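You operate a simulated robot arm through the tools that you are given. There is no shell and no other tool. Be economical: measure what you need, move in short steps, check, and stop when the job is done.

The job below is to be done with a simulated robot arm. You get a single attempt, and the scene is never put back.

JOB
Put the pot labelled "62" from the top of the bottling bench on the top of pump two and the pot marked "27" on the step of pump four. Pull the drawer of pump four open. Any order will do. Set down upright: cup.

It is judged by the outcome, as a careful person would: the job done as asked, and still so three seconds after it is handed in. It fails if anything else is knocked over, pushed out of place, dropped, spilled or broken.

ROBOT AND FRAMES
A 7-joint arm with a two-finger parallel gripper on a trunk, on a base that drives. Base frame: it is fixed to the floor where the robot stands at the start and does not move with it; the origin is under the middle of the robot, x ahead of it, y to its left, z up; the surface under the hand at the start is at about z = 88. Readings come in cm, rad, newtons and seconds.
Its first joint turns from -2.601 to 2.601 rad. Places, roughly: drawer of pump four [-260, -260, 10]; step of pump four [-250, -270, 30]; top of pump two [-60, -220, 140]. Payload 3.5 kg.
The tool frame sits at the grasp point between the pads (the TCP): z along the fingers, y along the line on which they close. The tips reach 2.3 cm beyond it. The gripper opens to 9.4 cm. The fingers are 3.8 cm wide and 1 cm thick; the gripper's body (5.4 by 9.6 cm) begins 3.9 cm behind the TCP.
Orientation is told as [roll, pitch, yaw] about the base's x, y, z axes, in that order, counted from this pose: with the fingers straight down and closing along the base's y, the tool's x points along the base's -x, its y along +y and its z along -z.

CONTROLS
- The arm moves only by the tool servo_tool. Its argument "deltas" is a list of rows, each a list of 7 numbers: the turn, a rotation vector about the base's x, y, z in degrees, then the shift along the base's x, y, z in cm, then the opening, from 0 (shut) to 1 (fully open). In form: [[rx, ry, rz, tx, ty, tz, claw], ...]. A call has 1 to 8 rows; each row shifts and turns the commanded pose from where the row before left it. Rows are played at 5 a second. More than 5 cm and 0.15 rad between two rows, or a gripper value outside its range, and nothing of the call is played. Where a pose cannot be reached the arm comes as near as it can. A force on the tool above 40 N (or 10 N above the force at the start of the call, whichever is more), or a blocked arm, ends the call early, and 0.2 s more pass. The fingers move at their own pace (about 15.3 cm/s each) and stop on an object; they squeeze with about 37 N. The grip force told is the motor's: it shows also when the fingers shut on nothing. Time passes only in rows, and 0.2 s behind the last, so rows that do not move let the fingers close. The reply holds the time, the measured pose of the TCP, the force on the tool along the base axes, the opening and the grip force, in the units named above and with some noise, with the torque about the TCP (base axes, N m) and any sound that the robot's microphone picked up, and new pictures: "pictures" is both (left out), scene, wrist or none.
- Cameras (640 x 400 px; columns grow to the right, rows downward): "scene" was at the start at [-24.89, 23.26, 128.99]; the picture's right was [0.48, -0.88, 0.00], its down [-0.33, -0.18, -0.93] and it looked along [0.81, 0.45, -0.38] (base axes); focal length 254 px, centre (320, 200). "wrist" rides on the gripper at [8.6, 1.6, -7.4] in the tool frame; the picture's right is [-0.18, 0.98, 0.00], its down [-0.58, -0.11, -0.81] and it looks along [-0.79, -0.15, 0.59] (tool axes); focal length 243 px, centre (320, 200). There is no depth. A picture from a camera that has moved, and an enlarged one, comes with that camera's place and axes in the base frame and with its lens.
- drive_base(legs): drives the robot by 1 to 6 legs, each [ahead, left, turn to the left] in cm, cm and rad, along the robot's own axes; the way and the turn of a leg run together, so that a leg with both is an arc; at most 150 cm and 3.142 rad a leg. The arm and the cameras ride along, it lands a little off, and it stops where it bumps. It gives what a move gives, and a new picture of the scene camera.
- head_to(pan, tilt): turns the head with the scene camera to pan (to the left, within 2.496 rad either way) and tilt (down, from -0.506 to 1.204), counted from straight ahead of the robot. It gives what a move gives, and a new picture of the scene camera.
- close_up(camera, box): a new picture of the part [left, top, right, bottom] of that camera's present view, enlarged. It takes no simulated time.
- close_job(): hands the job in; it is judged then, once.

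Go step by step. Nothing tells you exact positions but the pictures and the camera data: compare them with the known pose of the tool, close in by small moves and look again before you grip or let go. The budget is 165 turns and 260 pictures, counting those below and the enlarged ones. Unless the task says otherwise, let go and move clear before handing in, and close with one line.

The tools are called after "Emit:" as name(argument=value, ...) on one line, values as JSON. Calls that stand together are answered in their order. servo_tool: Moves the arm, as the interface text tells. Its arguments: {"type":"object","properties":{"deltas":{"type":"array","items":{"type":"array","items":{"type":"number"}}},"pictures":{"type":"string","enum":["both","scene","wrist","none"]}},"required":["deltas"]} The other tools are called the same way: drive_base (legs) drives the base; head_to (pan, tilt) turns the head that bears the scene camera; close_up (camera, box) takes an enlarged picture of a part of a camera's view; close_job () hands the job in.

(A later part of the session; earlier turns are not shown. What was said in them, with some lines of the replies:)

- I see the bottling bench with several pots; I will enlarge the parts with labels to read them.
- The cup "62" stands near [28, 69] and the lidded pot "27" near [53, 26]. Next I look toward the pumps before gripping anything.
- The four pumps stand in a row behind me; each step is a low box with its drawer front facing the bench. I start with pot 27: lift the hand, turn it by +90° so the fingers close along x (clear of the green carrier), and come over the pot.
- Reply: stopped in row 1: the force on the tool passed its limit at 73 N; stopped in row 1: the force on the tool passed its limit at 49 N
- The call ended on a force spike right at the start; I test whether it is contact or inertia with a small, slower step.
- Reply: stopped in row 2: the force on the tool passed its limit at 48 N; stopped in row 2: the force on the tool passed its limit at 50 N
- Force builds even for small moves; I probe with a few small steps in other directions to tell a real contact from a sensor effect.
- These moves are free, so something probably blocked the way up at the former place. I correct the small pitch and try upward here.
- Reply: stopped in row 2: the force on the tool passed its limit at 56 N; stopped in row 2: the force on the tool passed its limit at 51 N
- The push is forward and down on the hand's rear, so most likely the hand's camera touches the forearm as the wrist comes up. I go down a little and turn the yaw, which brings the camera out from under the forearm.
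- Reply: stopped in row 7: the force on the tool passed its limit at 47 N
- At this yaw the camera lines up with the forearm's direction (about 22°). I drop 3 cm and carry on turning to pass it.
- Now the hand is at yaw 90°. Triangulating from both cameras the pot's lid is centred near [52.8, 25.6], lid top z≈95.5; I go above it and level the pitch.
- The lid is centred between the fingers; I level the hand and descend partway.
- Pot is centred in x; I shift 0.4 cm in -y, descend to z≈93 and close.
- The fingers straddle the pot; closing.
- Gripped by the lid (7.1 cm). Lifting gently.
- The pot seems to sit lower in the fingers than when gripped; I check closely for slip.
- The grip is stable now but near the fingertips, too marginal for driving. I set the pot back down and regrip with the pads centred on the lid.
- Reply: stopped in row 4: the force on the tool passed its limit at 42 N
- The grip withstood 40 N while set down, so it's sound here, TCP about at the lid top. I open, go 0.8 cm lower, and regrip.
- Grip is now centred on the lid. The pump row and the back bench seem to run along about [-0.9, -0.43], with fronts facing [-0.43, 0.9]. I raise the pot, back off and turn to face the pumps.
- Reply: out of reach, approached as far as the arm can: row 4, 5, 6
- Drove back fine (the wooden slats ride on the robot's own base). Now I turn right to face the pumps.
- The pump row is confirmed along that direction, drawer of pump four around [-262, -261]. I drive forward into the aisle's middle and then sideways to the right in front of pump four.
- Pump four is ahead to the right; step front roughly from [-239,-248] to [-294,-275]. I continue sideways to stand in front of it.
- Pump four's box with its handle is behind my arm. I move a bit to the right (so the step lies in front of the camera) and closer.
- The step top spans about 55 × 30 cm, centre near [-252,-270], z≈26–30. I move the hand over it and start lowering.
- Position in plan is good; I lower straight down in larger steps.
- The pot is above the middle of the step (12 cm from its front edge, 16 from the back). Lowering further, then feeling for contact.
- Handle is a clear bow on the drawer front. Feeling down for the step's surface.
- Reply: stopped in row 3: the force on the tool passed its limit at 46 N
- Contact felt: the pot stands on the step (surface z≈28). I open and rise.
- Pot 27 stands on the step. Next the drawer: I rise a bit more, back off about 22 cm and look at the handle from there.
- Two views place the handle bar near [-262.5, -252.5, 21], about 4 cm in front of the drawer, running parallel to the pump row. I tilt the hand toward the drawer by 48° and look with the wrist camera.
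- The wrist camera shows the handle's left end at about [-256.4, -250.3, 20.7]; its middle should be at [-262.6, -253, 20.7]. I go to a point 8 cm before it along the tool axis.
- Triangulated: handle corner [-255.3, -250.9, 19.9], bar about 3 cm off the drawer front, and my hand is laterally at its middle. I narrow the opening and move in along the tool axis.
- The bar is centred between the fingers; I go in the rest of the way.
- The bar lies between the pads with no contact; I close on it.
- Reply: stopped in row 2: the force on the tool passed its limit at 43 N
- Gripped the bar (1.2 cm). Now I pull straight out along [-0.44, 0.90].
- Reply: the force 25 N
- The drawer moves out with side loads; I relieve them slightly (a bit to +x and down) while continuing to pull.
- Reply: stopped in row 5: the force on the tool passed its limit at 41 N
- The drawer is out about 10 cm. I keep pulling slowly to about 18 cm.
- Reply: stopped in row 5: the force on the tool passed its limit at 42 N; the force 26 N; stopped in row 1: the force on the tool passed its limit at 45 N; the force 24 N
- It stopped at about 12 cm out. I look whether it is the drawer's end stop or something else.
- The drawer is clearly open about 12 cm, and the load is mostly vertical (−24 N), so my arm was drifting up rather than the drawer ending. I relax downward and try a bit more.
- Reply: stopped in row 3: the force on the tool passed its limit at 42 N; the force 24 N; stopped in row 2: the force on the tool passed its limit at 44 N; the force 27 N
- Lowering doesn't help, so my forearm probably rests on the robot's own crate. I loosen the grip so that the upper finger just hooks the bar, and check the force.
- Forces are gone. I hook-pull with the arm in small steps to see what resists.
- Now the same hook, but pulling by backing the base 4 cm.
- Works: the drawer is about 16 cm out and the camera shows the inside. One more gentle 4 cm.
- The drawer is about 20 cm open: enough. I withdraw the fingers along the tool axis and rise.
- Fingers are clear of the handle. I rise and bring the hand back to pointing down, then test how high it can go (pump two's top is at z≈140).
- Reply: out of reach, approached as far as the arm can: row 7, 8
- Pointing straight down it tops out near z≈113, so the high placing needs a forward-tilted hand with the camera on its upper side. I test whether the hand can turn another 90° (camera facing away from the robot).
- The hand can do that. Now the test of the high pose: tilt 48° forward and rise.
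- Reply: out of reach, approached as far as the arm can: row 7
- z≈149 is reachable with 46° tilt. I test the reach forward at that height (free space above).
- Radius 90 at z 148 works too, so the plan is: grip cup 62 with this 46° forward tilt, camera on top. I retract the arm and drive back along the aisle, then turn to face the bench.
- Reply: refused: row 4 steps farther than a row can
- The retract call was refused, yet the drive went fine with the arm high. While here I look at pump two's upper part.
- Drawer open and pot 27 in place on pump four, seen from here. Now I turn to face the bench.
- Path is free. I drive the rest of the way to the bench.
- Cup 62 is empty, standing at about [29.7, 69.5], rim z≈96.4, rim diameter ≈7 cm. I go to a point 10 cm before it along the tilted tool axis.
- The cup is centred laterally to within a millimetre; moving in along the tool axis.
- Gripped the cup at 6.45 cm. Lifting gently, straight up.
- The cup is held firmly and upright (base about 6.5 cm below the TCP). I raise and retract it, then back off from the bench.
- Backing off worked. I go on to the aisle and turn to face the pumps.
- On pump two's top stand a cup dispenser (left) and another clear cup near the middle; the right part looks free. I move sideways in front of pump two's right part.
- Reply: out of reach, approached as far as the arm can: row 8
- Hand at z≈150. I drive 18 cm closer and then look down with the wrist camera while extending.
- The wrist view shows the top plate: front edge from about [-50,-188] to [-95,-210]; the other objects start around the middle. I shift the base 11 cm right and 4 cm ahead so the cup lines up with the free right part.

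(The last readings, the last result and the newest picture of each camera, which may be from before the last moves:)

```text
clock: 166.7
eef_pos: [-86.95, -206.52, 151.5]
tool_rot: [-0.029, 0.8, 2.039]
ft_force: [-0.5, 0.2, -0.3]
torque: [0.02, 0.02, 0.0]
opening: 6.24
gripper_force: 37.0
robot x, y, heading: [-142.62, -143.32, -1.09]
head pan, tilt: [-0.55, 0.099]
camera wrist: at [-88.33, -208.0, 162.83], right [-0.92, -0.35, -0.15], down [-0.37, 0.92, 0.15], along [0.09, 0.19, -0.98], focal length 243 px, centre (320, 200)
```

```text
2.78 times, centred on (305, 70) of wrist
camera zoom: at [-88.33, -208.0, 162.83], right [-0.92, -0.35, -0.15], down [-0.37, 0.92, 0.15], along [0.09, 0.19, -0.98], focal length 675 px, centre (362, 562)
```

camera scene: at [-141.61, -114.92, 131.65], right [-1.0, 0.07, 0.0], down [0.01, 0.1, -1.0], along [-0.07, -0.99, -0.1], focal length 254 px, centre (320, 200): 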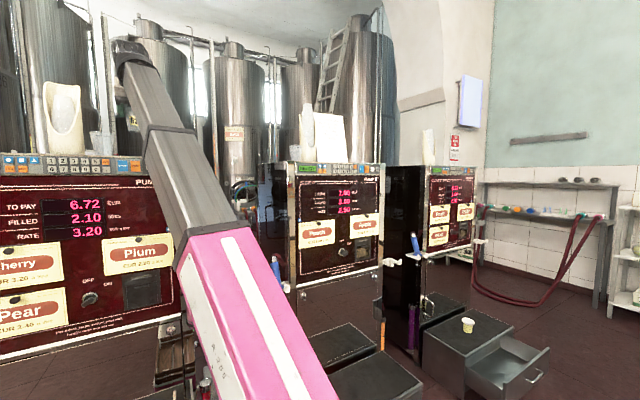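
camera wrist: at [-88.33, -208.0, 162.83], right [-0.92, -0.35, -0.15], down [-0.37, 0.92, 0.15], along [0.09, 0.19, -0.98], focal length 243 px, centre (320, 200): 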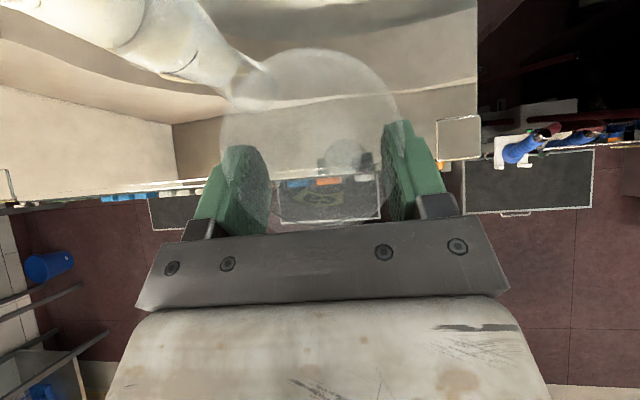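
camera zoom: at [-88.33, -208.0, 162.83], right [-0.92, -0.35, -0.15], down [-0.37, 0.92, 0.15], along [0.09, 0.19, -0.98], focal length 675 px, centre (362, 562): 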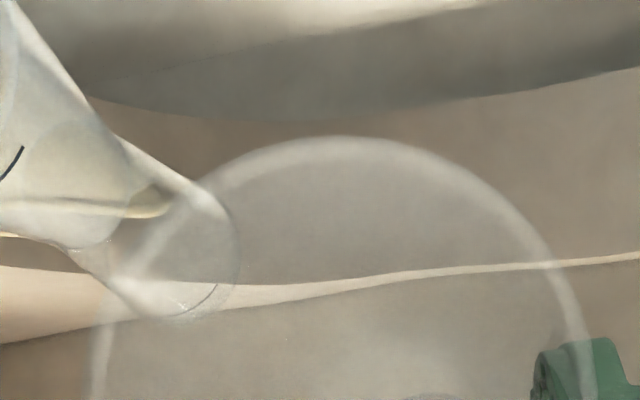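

The other clear cup stands at about [-75, -211.5]; my free spot is to its right: target axis [-85.8, -214.7], some 11 cm away from it and 7 cm from the right edge. I shift right first, then forward.

Emit:
servo_tool(deltas=[[0, 0, 0, -0.8, -0.4, 0, 0.3], [0, 0, 0, -1.2, -0.6, 0, 0.3], [0, 0, 0, -0.6, -0.3, 0, 0.3], [0, 0, 0, 0.4, -0.9, 0, 0.3], [0, 0, 0, 0.7, -1.4, 0, 0.3], [0, 0, 0, 0.8, -1.6, 0, 0.3], [0, 0, 0, 0.8, -1.6, 0, 0.3], [0, 0, 0, 0.5, -1.1, 0, 0.3]], pictures="both")

Emit:
close_up(camera="scene", box=[40, 60, 240, 185])

```text
clock: 168.4
eef_pos: [-86.16, -214.44, 151.48]
tool_rot: [-0.031, 0.798, 2.04]
ft_force: [-0.5, 1.3, 0.0]
torque: [0.0, 0.03, 0.03]
opening: 6.22
gripper_force: 37.5
robot x, y, heading: [-142.4, -143.75, -1.1]
head pan, tilt: [-0.55, 0.099]
camera scene: at [-141.61, -114.92, 131.65], right [-1.0, 0.07, 0.0], down [0.01, 0.1, -1.0], along [-0.07, -0.99, -0.1], focal length 254 px, centre (320, 200)
camera wrist: at [-87.62, -215.89, 162.91], right [-0.92, -0.35, -0.15], down [-0.37, 0.92, 0.15], along [0.09, 0.19, -0.98], focal length 243 px, centre (320, 200)
```

scene: 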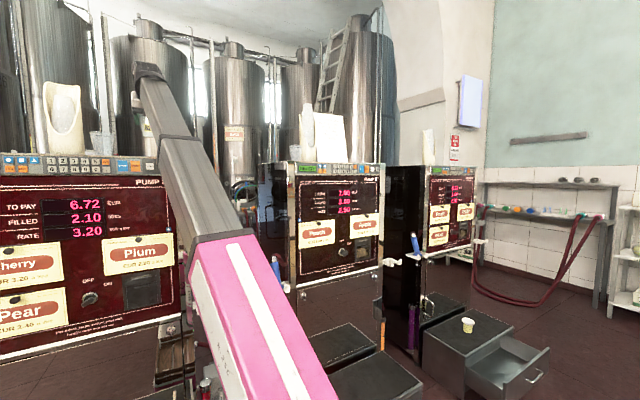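
wrist: 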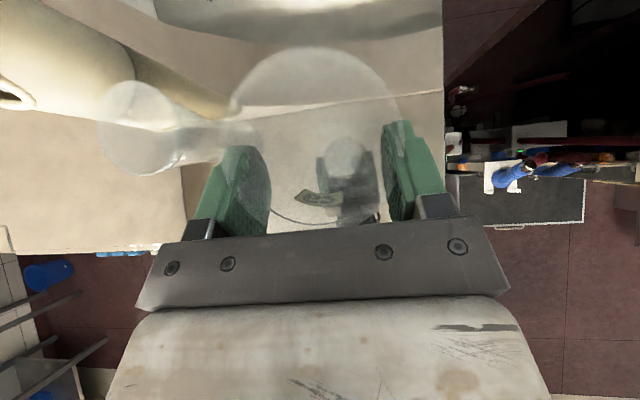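

```text
3.20 times, centred on (140, 122) of scene
camera zoom: at [-141.61, -114.92, 131.65], right [-1.0, 0.07, 0.0], down [0.01, 0.1, -1.0], along [-0.07, -0.99, -0.1], focal length 813 px, centre (896, 448)
```

zoom: 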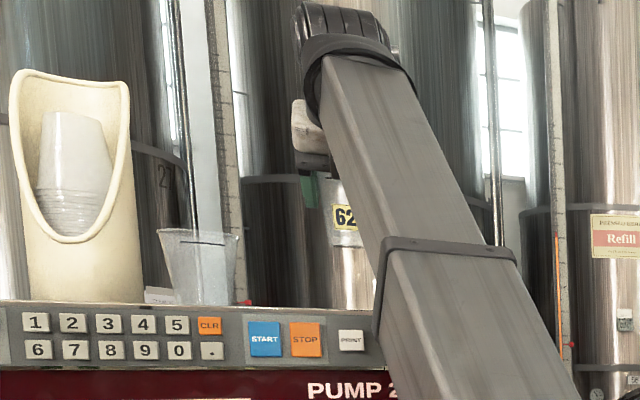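

Clearances look fine (≈11 cm to the other cup's centre, ≈9.6 cm to the right edge). I lower slowly.

Emit:
servo_tool(deltas=[[0, 0, 0, 0, 0, -0.7, 0.3], [0, 0, 0, 0, 0, -1, 0.3], [0, 0, 0, 0, 0, -1, 0.3], [0, 0, 0, 0, 0, -0.7, 0.3], [0, 0, 0, 0, 0, -0.4, 0.3], [0, 0, 0, 0, 0, 0, 0.3]], pictures="wrist")

Emit:
close_up(camera="scene", box=[80, 80, 208, 180])

```text
clock: 169.8
eef_pos: [-86.3, -214.46, 147.57]
tool_rot: [-0.029, 0.799, 2.041]
ft_force: [-0.9, -0.2, -0.1]
torque: [-0.01, 0.02, 0.0]
opening: 6.19
gripper_force: 37.1
robot x, y, heading: [-142.7, -143.46, -1.092]
head pan, tilt: [-0.55, 0.099]
camera wrist: at [-87.67, -215.9, 158.96], right [-0.92, -0.35, -0.15], down [-0.37, 0.92, 0.15], along [0.09, 0.19, -0.98], focal length 243 px, centre (320, 200)
```

wrist: 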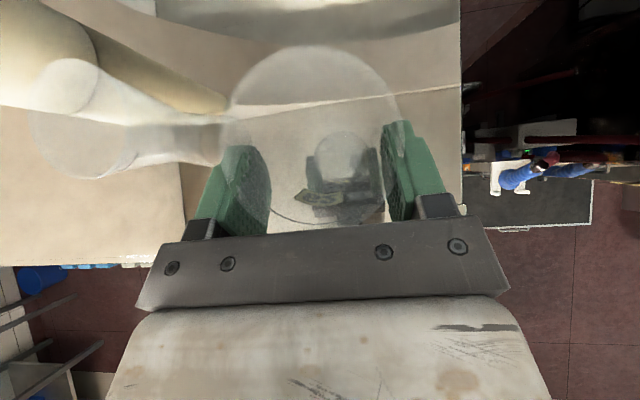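

```text
4.00 times, centred on (144, 130) of scene
camera zoom: at [-141.61, -114.92, 131.65], right [-1.0, 0.07, 0.0], down [0.01, 0.1, -1.0], along [-0.07, -0.99, -0.1], focal length 1016 px, centre (1024, 480)
```

zoom: 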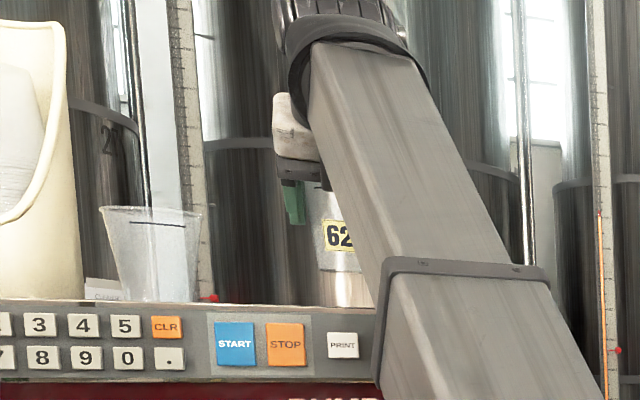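

My cup's base is about 3.5 cm above the other cup's base level. Lowering further, then in fine steps.

Emit:
servo_tool(deltas=[[0, 0, 0, 0, 0, -0.7, 0.3], [0, 0, 0, 0, 0, -0.8, 0.3], [0, 0, 0, 0, 0, -0.6, 0.3], [0, 0, 0, 0, 0, -0.4, 0.3], [0, 0, 0, 0, 0, -0.2, 0.3], [0, 0, 0, 0, 0, 0, 0.3]], pictures="none")

Emit:
close_up(camera="scene", box=[80, 80, 208, 180])

```text
clock: 171.2
eef_pos: [-86.47, -214.34, 144.88]
tool_rot: [-0.031, 0.8, 2.038]
ft_force: [-0.1, -0.1, 0.1]
torque: [0.04, 0.03, -0.01]
opening: 6.19
gripper_force: 36.8
robot x, y, heading: [-142.9, -143.48, -1.091]
head pan, tilt: [-0.55, 0.099]
```

```text
4.00 times, centred on (144, 130) of scene
camera zoom: at [-141.61, -114.92, 131.65], right [-1.0, 0.07, 0.0], down [0.01, 0.1, -1.0], along [-0.07, -0.99, -0.1], focal length 1016 px, centre (1024, 480)
```

zoom: 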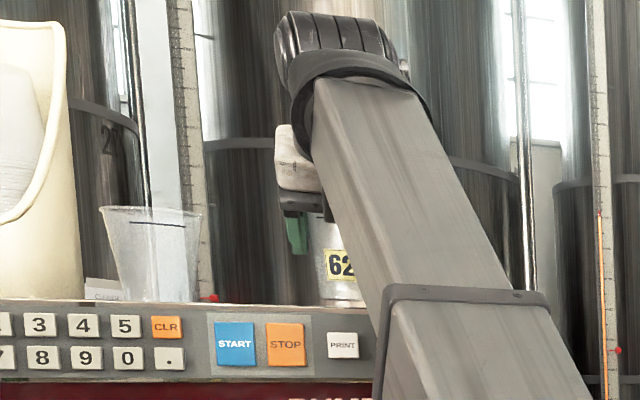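

Emit:
servo_tool(deltas=[[0, 0, 0, 0, 0, -0.2, 0.3], [0, 0, 0, 0, 0, -0.2, 0.3], [0, 0, 0, 0, 0, -0.2, 0.3], [0, 0, 0, 0, 0, -0.2, 0.3]], pictures="none")

Emit:
servo_tool(deltas=[[0, 0, 0, 0, 0, -0.2, 0.3], [0, 0, 0, 0, 0, -0.2, 0.3], [0, 0, 0, 0, 0, 0, 0.3]], pictures="none")

```text
clock: 172.2
eef_pos: [-86.47, -214.46, 144.06]
tool_rot: [-0.028, 0.799, 2.04]
ft_force: [-0.1, 0.9, -0.2]
torque: [-0.02, -0.02, -0.02]
opening: 6.17
gripper_force: 37.2
robot x, y, heading: [-142.4, -143.33, -1.093]
head pan, tilt: [-0.55, 0.099]
```

```text
clock: 173.1
eef_pos: [-86.46, -214.32, 143.77]
tool_rot: [-0.031, 0.801, 2.042]
ft_force: [1.8, -0.2, 12.2]
torque: [-0.31, -0.02, 0.03]
opening: 6.14
gripper_force: 36.8
robot x, y, heading: [-142.54, -143.65, -1.098]
head pan, tilt: [-0.55, 0.099]
```

Contact felt (12 N). I ease off by 1 mm, look, and release.

Emit:
servo_tool(deltas=[[0, 0, 0, 0, 0, 0.1, 0.3], [0, 0, 0, 0, 0, 0, 0.66], [0, 0, 0, 0, 0, 0, 0.72], [0, 0, 0, 0, 0, 0, 0.8], [0, 0, 0, 0, 0, 0, 0.84], [0, 0, 0, 0, 0, 0, 0.84]], pictures="wrist")

Emit:
close_up(camera="scene", box=[80, 80, 208, 180])

```text
clock: 174.4
eef_pos: [-86.44, -214.44, 143.85]
tool_rot: [-0.029, 0.801, 2.04]
ft_force: [0.4, -0.4, -0.1]
torque: [0.02, 0.03, 0.02]
opening: 7.92
gripper_force: 0.1
robot x, y, heading: [-142.87, -144.04, -1.094]
head pan, tilt: [-0.55, 0.099]
camera wrist: at [-87.73, -215.85, 155.2], right [-0.92, -0.35, -0.15], down [-0.37, 0.92, 0.15], along [0.09, 0.19, -0.98], focal length 243 px, centre (320, 200)
```

wrist: 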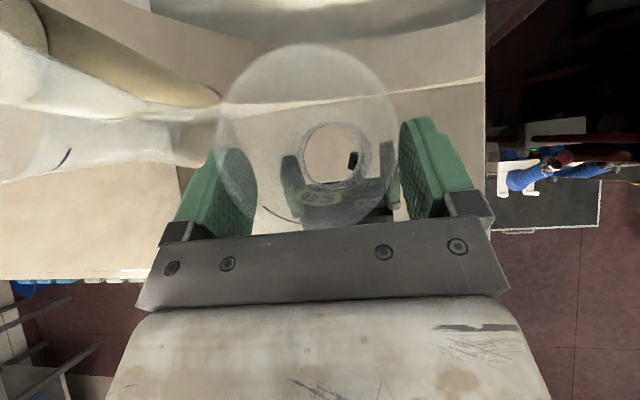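

```text
4.00 times, centred on (144, 130) of scene
camera zoom: at [-141.61, -114.92, 131.65], right [-1.0, 0.07, 0.0], down [0.01, 0.1, -1.0], along [-0.07, -0.99, -0.1], focal length 1016 px, centre (1024, 480)
```

zoom: 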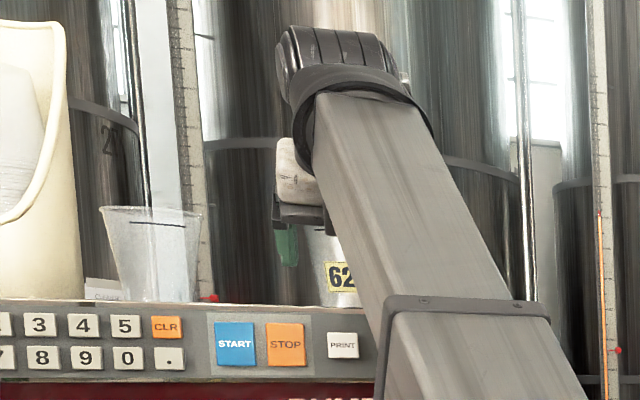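

Released; the cup stands. I open slightly more and withdraw back along the tool axis slowly.

Emit:
servo_tool(deltas=[[0, 0, 0, 0, 0, 0, 0.94], [0, 0, 0, 0, 0, 0, 0.94], [0, 0, 0, -0.15, 0.3, 0.33, 0.94], [0, 0, 0, -0.3, 0.6, 0.65, 0.94], [0, 0, 0, -0.4, 0.8, 0.85, 0.94], [0, 0, 0, -0.4, 0.8, 0.85, 0.94], [0, 0, 0, -0.4, 0.8, 0.85, 0.94], [0, 0, 0, -0.4, 0.8, 0.85, 0.94]], pictures="wrist")

Emit:
close_up(camera="scene", box=[80, 80, 208, 180])

```text
clock: 176.2
eef_pos: [-88.55, -210.5, 148.12]
tool_rot: [-0.029, 0.799, 2.04]
ft_force: [-0.2, 1.3, 0.2]
torque: [0.02, 0.01, 0.01]
opening: 8.84
gripper_force: 0.1
robot x, y, heading: [-143.11, -143.49, -1.09]
head pan, tilt: [-0.55, 0.099]
camera wrist: at [-89.83, -211.86, 159.52], right [-0.92, -0.35, -0.15], down [-0.37, 0.92, 0.15], along [0.09, 0.19, -0.98], focal length 243 px, centre (320, 200)
```

wrist: 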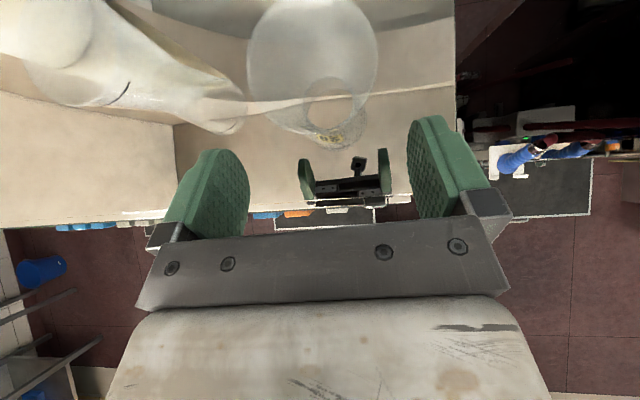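

```text
4.00 times, centred on (144, 130) of scene
camera zoom: at [-141.61, -114.92, 131.65], right [-1.0, 0.07, 0.0], down [0.01, 0.1, -1.0], along [-0.07, -0.99, -0.1], focal length 1016 px, centre (1024, 480)
```

zoom: 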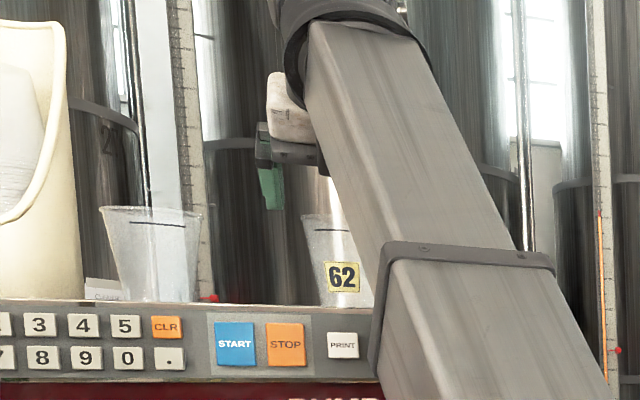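

Cup 62 stands upright by itself. I retreat straight back, then back the base away and make a last check.

Emit:
servo_tool(deltas=[[0, 0, 0, -0.6, 1.2, 0.6, 0.94], [0, 0, 0, -1, 2, 0.6, 0.94], [0, 0, 0, -1.2, 2.4, 0, 0.94], [0, 0, 0, -1.2, 2.4, 0, 0.94], [0, 0, 0, -1.2, 2.4, 0, 0.94], [0, 0, 0, -1, 2, 0, 0.94]], pictures="none")

Emit:
drive_base(legs=[[-35, 0, 0]])

Emit:
close_up(camera="scene", box=[0, 70, 240, 220])

Emit:
close_up(camera="scene", box=[380, 230, 580, 355])

```text
clock: 177.7
eef_pos: [-94.78, -197.74, 149.56]
tool_rot: [-0.031, 0.8, 2.04]
ft_force: [-0.1, 0.8, -0.2]
torque: [-0.03, 0.01, 0.0]
opening: 8.87
gripper_force: 0.1
robot x, y, heading: [-142.86, -143.95, -1.097]
head pan, tilt: [-0.55, 0.099]
```

```text
clock: 179.9
eef_pos: [-110.77, -166.43, 149.54]
tool_rot: [-0.031, 0.799, 2.046]
ft_force: [-0.7, -0.2, -0.3]
torque: [0.03, -0.02, 0.01]
opening: 8.82
gripper_force: 0.0
robot x, y, heading: [-159.15, -112.68, -1.09]
head pan, tilt: [-0.55, 0.099]
camera scene: at [-157.98, -83.65, 131.65], right [-1.0, 0.07, 0.0], down [0.01, 0.1, -1.0], along [-0.07, -0.99, -0.1], focal length 254 px, centre (320, 200)
```

scene: 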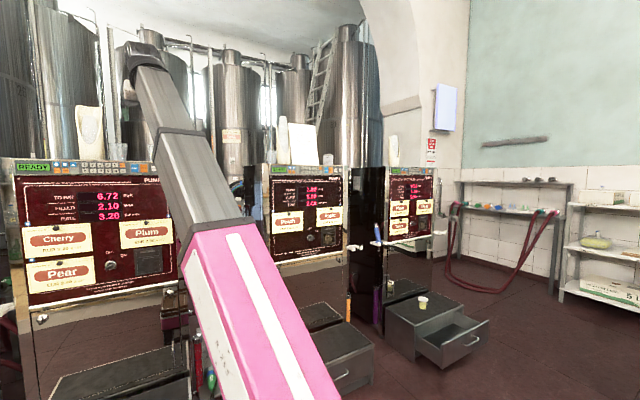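

```text
2.67 times, centred on (120, 145) of scene
camera zoom: at [-157.98, -83.65, 131.65], right [-1.0, 0.07, 0.0], down [0.01, 0.1, -1.0], along [-0.07, -0.99, -0.1], focal length 677 px, centre (853, 347)
```

zoom: 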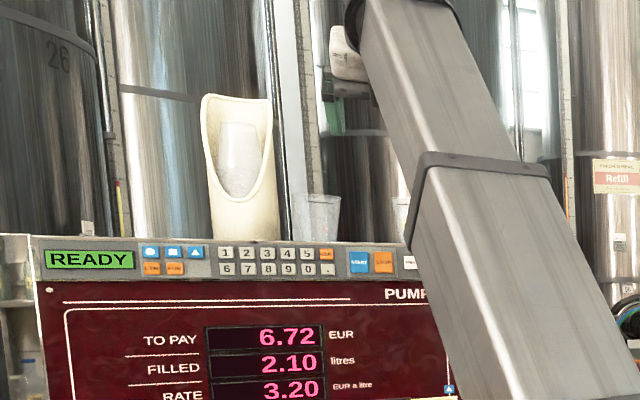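

```text
3.20 times, centred on (480, 292) of scene
camera zoom: at [-157.98, -83.65, 131.65], right [-1.0, 0.07, 0.0], down [0.01, 0.1, -1.0], along [-0.07, -0.99, -0.1], focal length 813 px, centre (-192, -96)
```

zoom: 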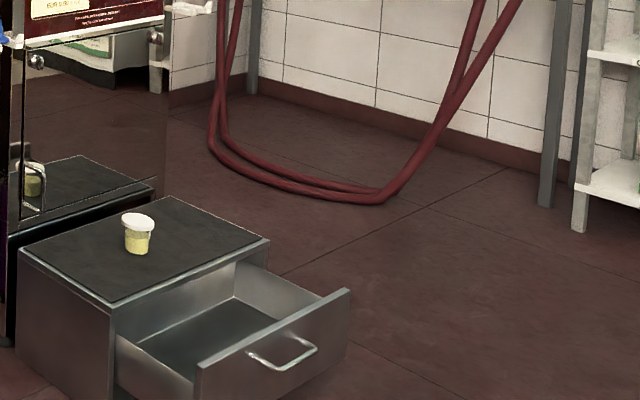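

Cup 62 stands on pump two's top, pot 27 stands on pump four's step, and that drawer is open. The hand is clear of all of them, so I hand in.

Emit:
close_job()

```text
The job is handed in.
```

The job is done and handed in: pot "62" stands upright on top of pump two, pot "27" is on the step of pump four, and pump four's drawer is pulled open about 20 cm.
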